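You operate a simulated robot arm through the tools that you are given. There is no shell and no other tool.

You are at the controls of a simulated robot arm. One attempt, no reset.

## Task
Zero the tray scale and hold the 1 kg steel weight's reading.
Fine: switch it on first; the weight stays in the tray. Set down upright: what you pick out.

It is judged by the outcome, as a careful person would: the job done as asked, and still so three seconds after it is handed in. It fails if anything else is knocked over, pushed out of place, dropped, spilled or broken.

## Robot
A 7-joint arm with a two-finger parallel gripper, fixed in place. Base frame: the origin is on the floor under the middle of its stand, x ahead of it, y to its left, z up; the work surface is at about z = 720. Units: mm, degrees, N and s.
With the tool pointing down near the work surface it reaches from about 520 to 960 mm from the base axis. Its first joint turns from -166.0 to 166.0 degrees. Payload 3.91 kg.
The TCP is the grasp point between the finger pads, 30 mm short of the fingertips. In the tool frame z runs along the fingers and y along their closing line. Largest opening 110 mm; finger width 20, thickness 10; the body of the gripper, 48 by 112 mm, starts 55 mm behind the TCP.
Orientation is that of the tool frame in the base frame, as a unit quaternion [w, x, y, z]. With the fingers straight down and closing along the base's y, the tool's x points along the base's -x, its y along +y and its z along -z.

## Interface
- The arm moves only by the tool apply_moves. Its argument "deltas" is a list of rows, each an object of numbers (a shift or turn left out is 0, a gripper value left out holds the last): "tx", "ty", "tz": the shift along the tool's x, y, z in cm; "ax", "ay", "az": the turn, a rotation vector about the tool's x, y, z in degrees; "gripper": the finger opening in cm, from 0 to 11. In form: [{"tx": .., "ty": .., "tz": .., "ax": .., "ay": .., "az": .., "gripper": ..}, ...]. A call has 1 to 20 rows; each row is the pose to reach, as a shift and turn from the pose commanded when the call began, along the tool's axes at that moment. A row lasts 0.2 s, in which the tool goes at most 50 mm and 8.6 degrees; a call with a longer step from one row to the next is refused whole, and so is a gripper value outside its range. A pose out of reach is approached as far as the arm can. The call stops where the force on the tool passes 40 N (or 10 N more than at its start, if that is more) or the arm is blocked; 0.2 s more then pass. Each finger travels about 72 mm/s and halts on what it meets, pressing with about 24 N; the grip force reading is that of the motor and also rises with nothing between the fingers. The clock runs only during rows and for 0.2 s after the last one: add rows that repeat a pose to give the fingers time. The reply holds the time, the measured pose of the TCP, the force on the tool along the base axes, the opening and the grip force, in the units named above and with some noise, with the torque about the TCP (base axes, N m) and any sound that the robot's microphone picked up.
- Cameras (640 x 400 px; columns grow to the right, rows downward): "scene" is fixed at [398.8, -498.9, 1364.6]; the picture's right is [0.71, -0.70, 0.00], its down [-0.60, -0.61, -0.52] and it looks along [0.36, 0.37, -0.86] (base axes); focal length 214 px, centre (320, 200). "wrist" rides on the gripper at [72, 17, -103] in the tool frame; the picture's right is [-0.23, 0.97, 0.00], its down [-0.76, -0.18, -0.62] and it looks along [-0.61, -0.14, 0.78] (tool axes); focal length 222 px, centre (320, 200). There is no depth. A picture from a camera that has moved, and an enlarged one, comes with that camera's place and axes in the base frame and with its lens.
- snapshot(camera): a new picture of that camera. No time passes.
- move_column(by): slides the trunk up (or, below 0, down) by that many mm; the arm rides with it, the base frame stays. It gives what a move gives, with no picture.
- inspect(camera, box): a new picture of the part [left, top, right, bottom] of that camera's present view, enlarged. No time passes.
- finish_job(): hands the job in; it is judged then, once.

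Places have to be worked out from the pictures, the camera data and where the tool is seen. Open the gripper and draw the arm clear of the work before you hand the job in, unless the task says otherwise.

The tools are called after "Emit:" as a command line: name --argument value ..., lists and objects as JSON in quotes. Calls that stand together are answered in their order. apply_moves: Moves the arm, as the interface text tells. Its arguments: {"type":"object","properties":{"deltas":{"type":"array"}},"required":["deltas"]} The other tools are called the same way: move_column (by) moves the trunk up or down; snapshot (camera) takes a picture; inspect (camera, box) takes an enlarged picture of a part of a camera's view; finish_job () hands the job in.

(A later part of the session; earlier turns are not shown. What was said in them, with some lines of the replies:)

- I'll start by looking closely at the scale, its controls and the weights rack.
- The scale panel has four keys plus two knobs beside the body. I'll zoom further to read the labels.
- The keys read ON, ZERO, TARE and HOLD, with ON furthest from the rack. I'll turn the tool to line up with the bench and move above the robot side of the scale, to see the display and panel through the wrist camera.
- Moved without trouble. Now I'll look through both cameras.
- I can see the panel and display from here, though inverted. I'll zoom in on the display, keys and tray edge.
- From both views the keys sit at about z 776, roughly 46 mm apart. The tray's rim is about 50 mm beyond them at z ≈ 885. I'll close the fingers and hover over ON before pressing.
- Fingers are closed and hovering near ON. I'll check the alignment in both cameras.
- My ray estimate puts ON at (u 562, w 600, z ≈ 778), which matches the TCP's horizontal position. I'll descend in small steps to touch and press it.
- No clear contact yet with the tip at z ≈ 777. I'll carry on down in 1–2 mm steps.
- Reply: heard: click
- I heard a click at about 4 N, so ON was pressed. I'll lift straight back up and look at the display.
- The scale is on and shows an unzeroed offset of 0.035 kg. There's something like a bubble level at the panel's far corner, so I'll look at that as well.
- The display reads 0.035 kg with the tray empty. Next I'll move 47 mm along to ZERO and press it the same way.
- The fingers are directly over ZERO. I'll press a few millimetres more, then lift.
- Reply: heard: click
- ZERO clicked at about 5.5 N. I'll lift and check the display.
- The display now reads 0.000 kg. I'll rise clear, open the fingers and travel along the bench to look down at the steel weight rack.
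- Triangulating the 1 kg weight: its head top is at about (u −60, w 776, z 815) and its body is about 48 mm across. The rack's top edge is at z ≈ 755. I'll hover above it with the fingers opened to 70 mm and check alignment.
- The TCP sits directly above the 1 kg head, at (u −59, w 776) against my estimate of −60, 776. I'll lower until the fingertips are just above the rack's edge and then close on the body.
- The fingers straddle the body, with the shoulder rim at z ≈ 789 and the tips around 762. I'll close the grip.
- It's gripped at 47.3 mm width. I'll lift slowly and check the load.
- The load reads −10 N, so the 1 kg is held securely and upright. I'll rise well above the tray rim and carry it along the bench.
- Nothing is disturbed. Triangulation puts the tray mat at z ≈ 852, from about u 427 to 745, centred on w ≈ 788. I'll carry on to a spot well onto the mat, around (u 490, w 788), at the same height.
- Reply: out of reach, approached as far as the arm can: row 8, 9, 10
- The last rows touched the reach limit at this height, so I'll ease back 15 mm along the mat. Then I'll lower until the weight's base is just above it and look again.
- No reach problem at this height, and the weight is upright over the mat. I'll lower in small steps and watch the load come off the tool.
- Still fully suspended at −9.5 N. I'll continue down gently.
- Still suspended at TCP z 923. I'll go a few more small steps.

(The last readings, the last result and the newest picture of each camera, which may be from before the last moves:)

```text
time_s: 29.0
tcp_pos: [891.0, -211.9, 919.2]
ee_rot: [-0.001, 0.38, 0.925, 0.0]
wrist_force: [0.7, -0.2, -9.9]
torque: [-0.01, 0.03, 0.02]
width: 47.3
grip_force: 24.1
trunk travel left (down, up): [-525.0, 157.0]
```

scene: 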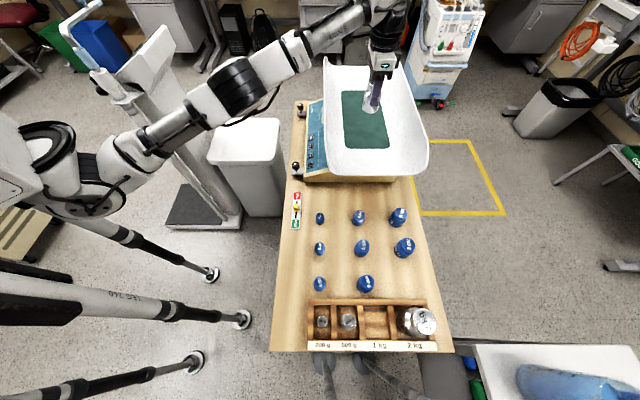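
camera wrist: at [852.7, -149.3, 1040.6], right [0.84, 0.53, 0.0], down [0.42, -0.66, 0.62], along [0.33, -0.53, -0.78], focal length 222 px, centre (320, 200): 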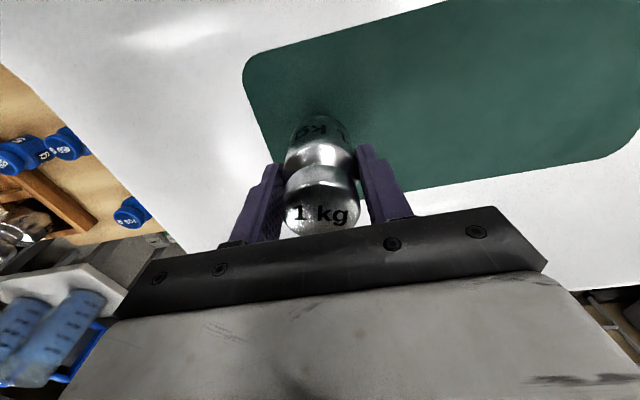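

Emit:
apply_moves --deltas '[{"tz": 0.15}, {"tz": 0.3}, {"tz": 0.4}, {"tz": 0.4}]'

Emit:
inspect --camera "scene" --box '[340, 90, 410, 150]'

```text
time_s: 30.0
tcp_pos: [891.8, -212.9, 914.2]
ee_rot: [-0.001, 0.38, 0.925, 0.0]
wrist_force: [0.3, -0.5, -8.9]
torque: [0.0, -0.02, 0.04]
width: 47.5
grip_force: 23.6
trunk travel left (down, up): [-525.0, 157.0]
```

```text
6.67 times, centred on (375, 120) of scene
camera zoom: at [398.8, -498.9, 1364.6], right [0.71, -0.7, 0.0], down [-0.6, -0.61, -0.52], along [0.36, 0.37, -0.86], focal length 1430 px, centre (-47, 733)
```

zoom: 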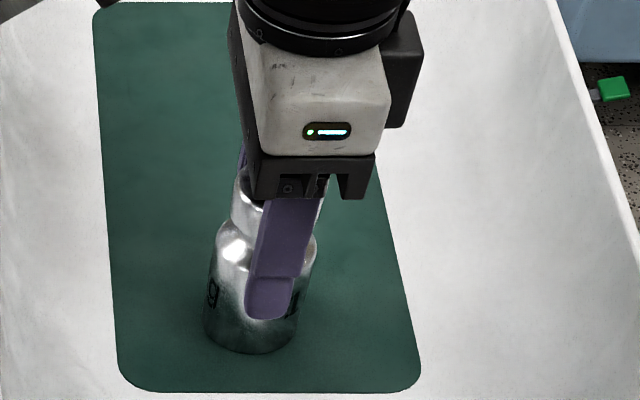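

Weight still −9 N, with the base looking just above the mat. I'll continue in 1–2 mm steps.

Emit:
apply_moves --deltas '[{"tz": 0.1}, {"tz": 0.2}, {"tz": 0.3}, {"tz": 0.3}]'

```text
time_s: 31.0
tcp_pos: [890.7, -213.0, 914.0]
ee_rot: [0.001, 0.379, 0.925, 0.0]
wrist_force: [4.6, -2.7, 5.1]
torque: [-0.04, 0.01, 0.02]
width: 47.1
grip_force: 23.3
trunk travel left (down, up): [-525.0, 157.0]
```

Contact: the load went from −9 to +5 N, with about 5 N sideways toward +w. That means the curved tray's trough lies a little further out. Re-triangulating the rims puts the centreline near w ≈ 793, so I'll lift slightly and recentre before setting down.

Emit:
apply_moves --deltas '[{"tz": -0.4}, {"tz": -0.8}, {"tx": -0.4, "ty": -0.4, "tz": -0.8}, {"tx": -0.9, "ty": -0.8, "tz": -0.8}, {"tx": -0.9, "ty": -0.8, "tz": -0.8}]'

Emit:
snapshot --camera "wrist"

Emit:
inspect --camera "scene" --box '[310, 60, 450, 190]'

```text
time_s: 32.2
tcp_pos: [891.0, -225.7, 919.2]
ee_rot: [-0.001, 0.379, 0.925, -0.001]
wrist_force: [-0.1, -1.2, -9.9]
torque: [-0.03, -0.02, 0.02]
width: 47.3
grip_force: 23.9
trunk travel left (down, up): [-525.0, 157.0]
```

```text
taken
camera wrist: at [851.7, -162.3, 1021.8], right [0.85, 0.53, 0.0], down [0.42, -0.66, 0.62], along [0.33, -0.53, -0.78], focal length 222 px, centre (320, 200)
```

wrist: 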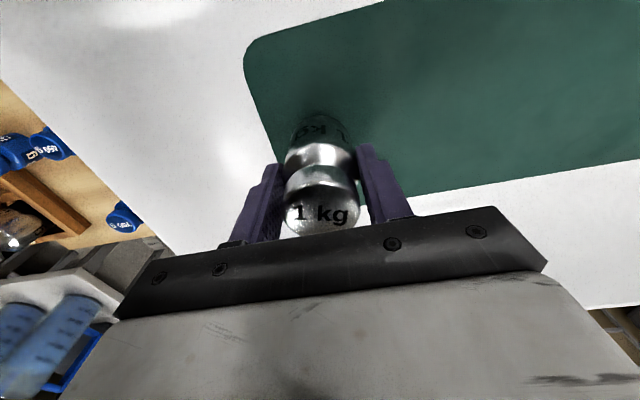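

```text
3.08 times, centred on (380, 125) of scene
camera zoom: at [398.8, -498.9, 1364.6], right [0.71, -0.7, 0.0], down [-0.6, -0.61, -0.52], along [0.36, 0.37, -0.86], focal length 660 px, centre (135, 431)
```

zoom: 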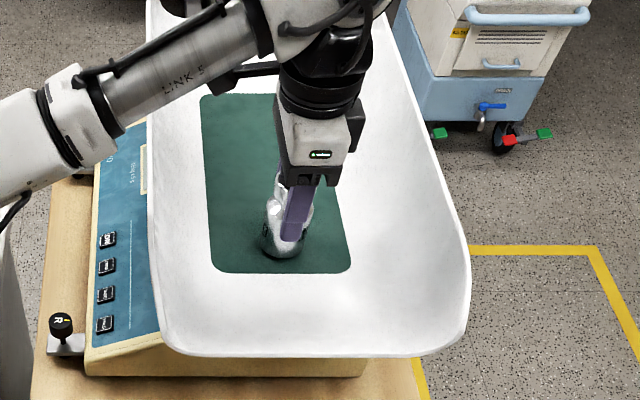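

The TCP is now at (u 465, w 793), with the weight centred across the mat. I'll lower again slowly.

Emit:
apply_moves --deltas '[{"tz": 0.2}, {"tz": 0.4}, {"tz": 0.5}, {"tz": 0.5}]'

```text
time_s: 33.2
tcp_pos: [891.5, -224.1, 914.7]
ee_rot: [-0.001, 0.38, 0.925, 0.001]
wrist_force: [0.3, 0.7, -9.4]
torque: [0.05, -0.03, -0.01]
width: 47.2
grip_force: 24.3
trunk travel left (down, up): [-525.0, 157.0]
```

Emit:
apply_moves --deltas '[{"tz": 0.1}, {"tz": 0.2}, {"tz": 0.2}]'

```text
time_s: 34.0
tcp_pos: [891.2, -224.6, 914.5]
ee_rot: [0.001, 0.38, 0.925, -0.001]
wrist_force: [3.5, 0.4, -1.5]
torque: [0.09, -0.03, 0.0]
width: 47.3
grip_force: 24.2
trunk travel left (down, up): [-525.0, 157.0]
```

The load has nearly gone to zero at the same height as before, so the mat is flat here and the weight is resting on it. I'll open the fingers gently.

Emit:
apply_moves --deltas '[{"tz": 0.05, "gripper": 4.9}, {"tz": 0.05, "gripper": 5.3}, {"tz": 0.05, "gripper": 6.0}, {"tz": 0.05, "gripper": 7.0}, {"tz": 0.05, "gripper": 7.0}]'

Emit:
inspect --camera "wrist" --box '[220, 60, 420, 240]'

Emit:
inspect --camera "scene" --box '[340, 90, 410, 150]'

```text
time_s: 35.2
tcp_pos: [891.7, -224.9, 912.4]
ee_rot: [0.001, 0.379, 0.925, 0.001]
wrist_force: [-0.4, 0.1, -0.9]
torque: [-0.01, 0.01, 0.01]
width: 70.1
grip_force: 0.0
trunk travel left (down, up): [-525.0, 157.0]
```

```text
2.22 times, centred on (320, 150) of wrist
camera zoom: at [851.5, -161.8, 1015.5], right [0.85, 0.53, 0.0], down [0.42, -0.66, 0.62], along [0.33, -0.53, -0.78], focal length 494 px, centre (320, 311)
```

zoom: 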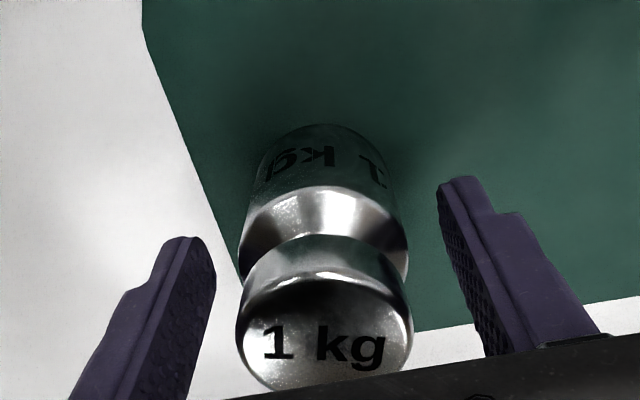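

```text
6.67 times, centred on (375, 120) of scene
camera zoom: at [398.8, -498.9, 1364.6], right [0.71, -0.7, 0.0], down [-0.6, -0.61, -0.52], along [0.36, 0.37, -0.86], focal length 1430 px, centre (-47, 733)
```

zoom: 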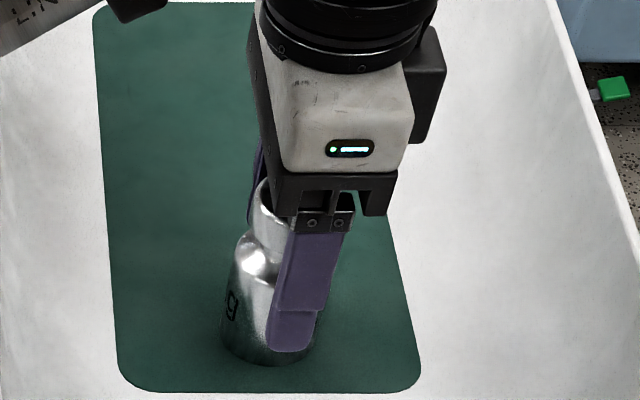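

The weight stands upright on the mat and is released. I'll lift straight up clear of its head and back over the left rim toward HOLD, closing the fingers once away.

Emit:
apply_moves --deltas '[{"tz": -1.0}, {"tz": -4.0}, {"tz": -8.0}, {"tx": 2.5, "tz": -11.0}, {"tx": 6.5, "tz": -11.0}, {"tx": 11.0, "tz": -11.0}, {"tx": 15.5, "ty": -1.0, "tz": -11.0}, {"tx": 19.5, "ty": -2.5, "tz": -11.0, "gripper": 0}, {"tx": 19.5, "ty": -4.28, "tz": -11.0, "gripper": 0}, {"tx": 19.5, "ty": -4.28, "tz": -11.0, "gripper": 0}, {"tx": 19.5, "ty": -4.28, "tz": -11.0, "gripper": 0}]'

Emit:
snapshot --camera "wrist"

Emit:
inspect --camera "scene" --box '[280, 50, 440, 190]'

Emit:
inspect --camera "wrist" --box '[390, 100, 560, 220]'

```text
time_s: 37.6
tcp_pos: [721.4, -119.5, 1024.3]
ee_rot: [0.001, 0.379, 0.925, 0.0]
wrist_force: [0.0, -0.5, 1.0]
torque: [0.0, 0.01, -0.02]
width: 0.0
grip_force: 23.9
trunk travel left (down, up): [-525.0, 157.0]
```

```text
taken
camera wrist: at [682.6, -57.4, 1127.4], right [0.85, 0.53, 0.0], down [0.42, -0.66, 0.62], along [0.33, -0.53, -0.78], focal length 222 px, centre (320, 200)
```

wrist: 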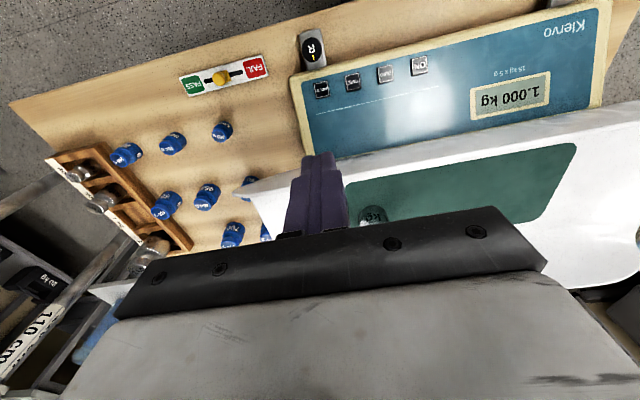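

```text
2.86 times, centred on (360, 120) of scene
camera zoom: at [398.8, -498.9, 1364.6], right [0.71, -0.7, 0.0], down [-0.6, -0.61, -0.52], along [0.36, 0.37, -0.86], focal length 613 px, centre (206, 429)
```

zoom: 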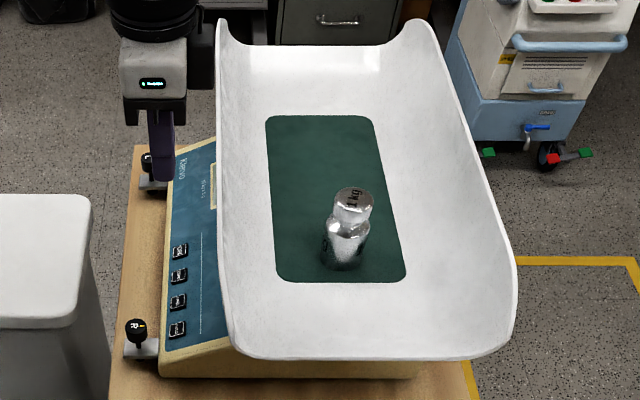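

```text
3.33 times, centred on (475, 160) of wrist
camera zoom: at [682.6, -57.4, 1127.4], right [0.85, 0.53, 0.0], down [0.42, -0.66, 0.62], along [0.33, -0.53, -0.78], focal length 740 px, centre (-197, 333)
```

zoom: 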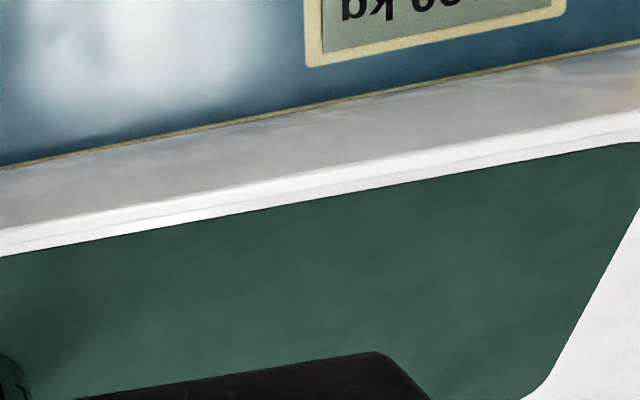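

The weight is upright and the display reads 1.000 kg. I'm above HOLD at (u 421, w 597), so I'll descend toward the key and check alignment.

Emit:
apply_moves --deltas '[{"tx": 0.2, "ty": 0.2, "tz": 4.0}, {"tx": 0.2, "ty": 0.2, "tz": 8.0}, {"tx": 0.2, "ty": 0.2, "tz": 12.0}, {"tx": 0.2, "ty": 0.2, "tz": 15.0}, {"tx": 0.2, "ty": 0.2, "tz": 17.5}, {"tx": 0.2, "ty": 0.2, "tz": 17.5}]'

Emit:
snapshot --camera "wrist"

Emit:
inspect --camera "scene" --box '[270, 100, 370, 200]'

```text
time_s: 39.0
tcp_pos: [723.7, -116.2, 845.2]
ee_rot: [0.0, 0.38, 0.925, 0.001]
wrist_force: [0.3, 0.2, -0.1]
torque: [0.02, 0.02, 0.02]
width: 0.1
grip_force: 23.8
trunk travel left (down, up): [-525.0, 157.0]
```

```text
taken
camera wrist: at [684.1, -52.2, 947.6], right [0.85, 0.53, 0.0], down [0.42, -0.66, 0.62], along [0.33, -0.53, -0.78], focal length 222 px, centre (320, 200)
```

wrist: 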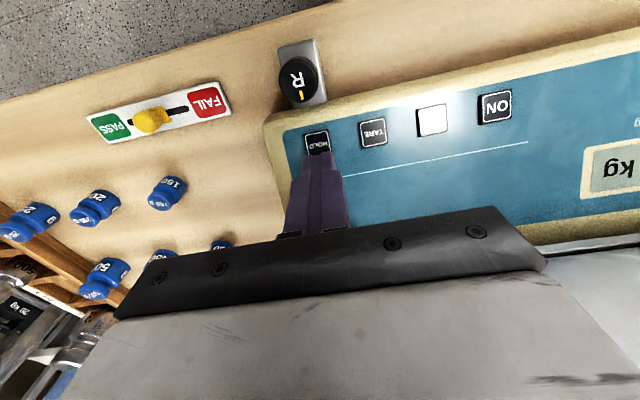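

```text
4.00 times, centred on (320, 150) of scene
camera zoom: at [398.8, -498.9, 1364.6], right [0.71, -0.7, 0.0], down [-0.6, -0.61, -0.52], along [0.36, 0.37, -0.86], focal length 858 px, centre (320, 400)
```

zoom: 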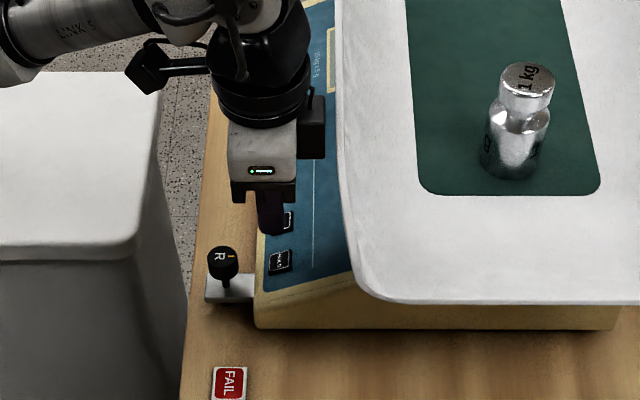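

The fingers line up with HOLD, and the gripper is about 10 mm clear of the tray rim. I'll descend to just above the key and then press gently.

Emit:
apply_moves --deltas '[{"tz": 1.8}, {"tz": 3.0}, {"tz": 3.7}, {"tz": 4.0}, {"tz": 4.0}]'

Emit:
inspect --camera "wrist" --box '[220, 70, 480, 240]'

```text
time_s: 40.2
tcp_pos: [722.5, -114.1, 807.6]
ee_rot: [0.0, 0.379, 0.925, 0.0]
wrist_force: [-0.5, -1.2, 0.0]
torque: [-0.01, 0.01, 0.0]
width: 0.0
grip_force: 24.0
trunk travel left (down, up): [-525.0, 157.0]
```

```text
2.35 times, centred on (350, 155) of wrist
camera zoom: at [683.6, -51.4, 911.1], right [0.85, 0.53, 0.0], down [0.42, -0.66, 0.62], along [0.33, -0.53, -0.78], focal length 523 px, centre (249, 306)
```

zoom: 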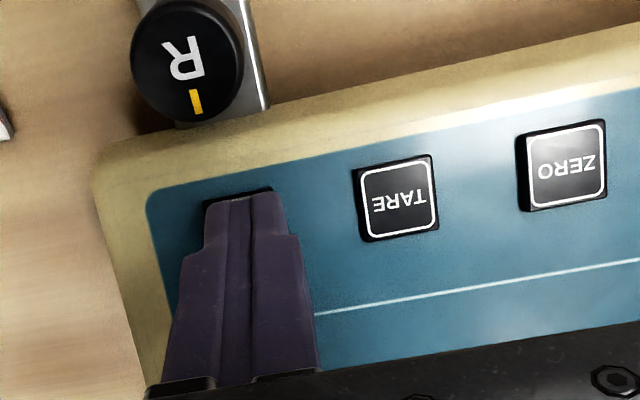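

The fingertips are right over HOLD and clear of TARE and the R knob. Now I'll press.

Emit:
apply_moves --deltas '[{"tz": 0.2}, {"tz": 0.4}, {"tz": 0.5}, {"tz": 0.5}]'

```text
time_s: 41.2
tcp_pos: [723.3, -115.3, 805.3]
ee_rot: [0.0, 0.38, 0.925, 0.0]
wrist_force: [-0.5, 0.6, 2.4]
torque: [0.02, 0.0, 0.01]
width: 0.0
grip_force: 24.2
trunk travel left (down, up): [-525.0, 157.0]
heard: click
```

HOLD clicked. I'll lift and read the display.

Emit:
apply_moves --deltas '[{"tz": -1.0}, {"tz": -4.0}, {"tz": -8.0}, {"tz": -12.0}, {"tz": -16.0}, {"tz": -20.0}, {"tz": -22.0}]'

Emit:
snapshot --camera "wrist"

Emit:
inspect --camera "wrist" --box '[440, 50, 580, 140]'

Emit:
snapshot --camera "scene"

```text
time_s: 42.8
tcp_pos: [723.3, -114.5, 1021.0]
ee_rot: [0.0, 0.379, 0.925, 0.001]
wrist_force: [-0.2, 0.7, 0.7]
torque: [0.01, 0.02, 0.0]
width: 0.0
grip_force: 23.5
trunk travel left (down, up): [-525.0, 157.0]
```

```text
taken
camera wrist: at [684.0, -52.3, 1123.2], right [0.85, 0.53, 0.0], down [0.42, -0.66, 0.62], along [0.33, -0.53, -0.78], focal length 222 px, centre (320, 200)
```

wrist: 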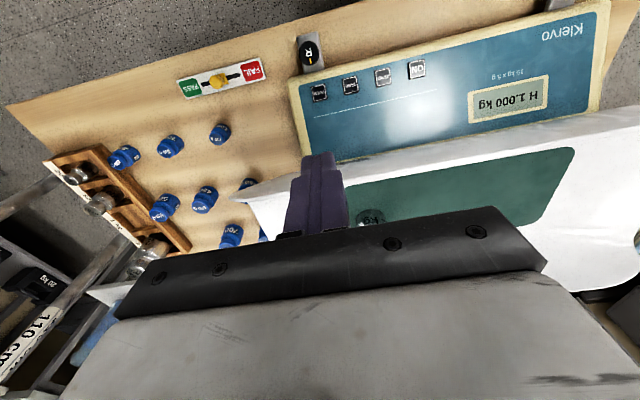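

```text
4.44 times, centred on (510, 95) of wrist
camera zoom: at [684.0, -52.3, 1123.2], right [0.85, 0.53, 0.0], down [0.42, -0.66, 0.62], along [0.33, -0.53, -0.78], focal length 987 px, centre (-524, 667)
```

zoom: 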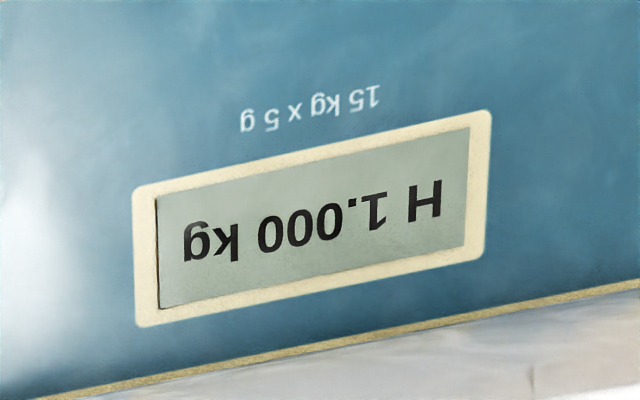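

```text
taken
```

scene: 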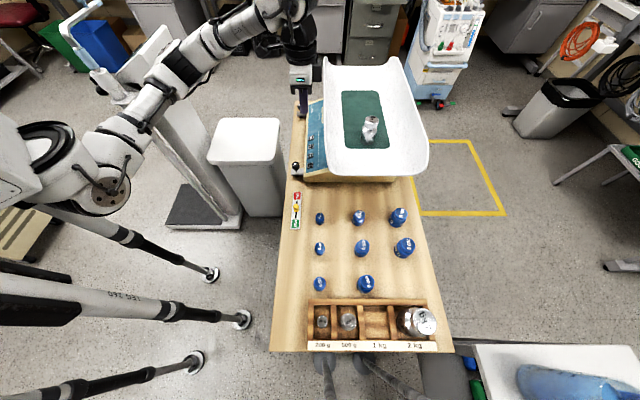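

The display shows "H 1.000 kg", so the reading is held with the weight upright in the tray. I'll withdraw the arm up and away and open the gripper.

Emit:
apply_moves --deltas '[{"tx": 0.9, "tz": -3.0}, {"tx": 1.8, "ty": -2.5, "tz": -5.5, "gripper": 11}, {"tx": 2.7, "ty": -6.0, "tz": -8.0, "gripper": 11}, {"tx": 3.6, "ty": -9.5, "tz": -10.0, "gripper": 11}, {"tx": 4.5, "ty": -13.0, "tz": -12.0, "gripper": 11}, {"tx": 5.4, "ty": -16.5, "tz": -13.0, "gripper": 11}, {"tx": 6.0, "ty": -20.0, "tz": -13.0, "gripper": 11}, {"tx": 6.5, "ty": -23.5, "tz": -13.0, "gripper": 11}, {"tx": 6.5, "ty": -25.0, "tz": -13.0, "gripper": 11}, {"tx": 6.5, "ty": -25.0, "tz": -13.0, "gripper": 11}]'

Emit:
snapshot --camera "scene"

Emit:
snapshot --camera "wrist"

Emit:
inspect --camera "scene" --box '[280, 50, 440, 190]'

```text
time_s: 45.0
tcp_pos: [500.3, -247.1, 1150.5]
ee_rot: [0.0, 0.379, 0.925, 0.0]
wrist_force: [-1.1, -0.5, 0.7]
torque: [0.02, -0.04, -0.01]
width: 110.2
grip_force: 0.0
trunk travel left (down, up): [-525.0, 157.0]
```

```text
taken
```

scene: 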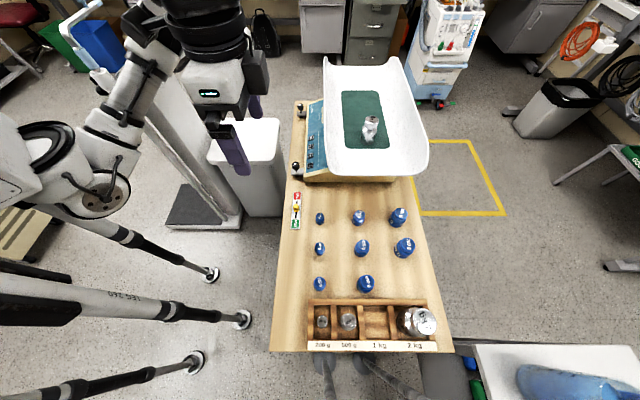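

```text
taken
camera wrist: at [461.3, -183.9, 1253.3], right [0.85, 0.53, 0.0], down [0.42, -0.66, 0.62], along [0.33, -0.53, -0.78], focal length 222 px, centre (320, 200)
```

wrist: 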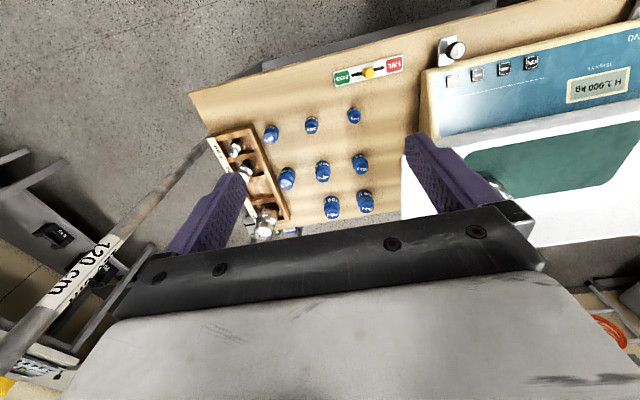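

```text
2.86 times, centred on (360, 120) of scene
camera zoom: at [398.8, -498.9, 1364.6], right [0.71, -0.7, 0.0], down [-0.6, -0.61, -0.52], along [0.36, 0.37, -0.86], focal length 613 px, centre (206, 429)
```

zoom: 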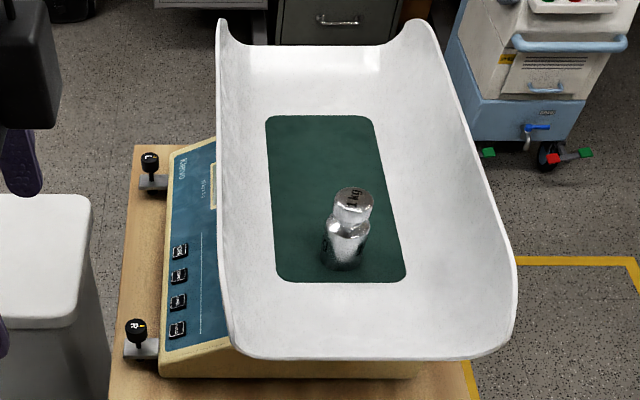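

The arm is clear and the gripper is open. The display still shows H 1.000 kg, the weight stands upright in the tray, and everything else is in its original place. I'll hand the job in.

Emit:
finish_job

```text
The job is handed in.
```

The scale is on and zeroed, and it's holding the 1 kg steel weight's reading: the display shows **H 1.000 kg**.

- **Zeroing:** when I switched it on, the empty tray read 0.035 kg. ZERO brought it to 0.000 kg.
- **Weighing:** I took the 1 kg weight from the rack and set it upright on the tray mat, towards the rack end because the mat's centre was out of reach. It read 1.000 kg before I pressed HOLD.
- **Afterwards:** the weight is still standing in the tray. The arm is drawn clear with the gripper open, and the last pictures show nothing else moved.

I didn't touch the scale's two side knobs. There is a bubble level under the tray, but I only saw part of it and did not confirm the scale is level.
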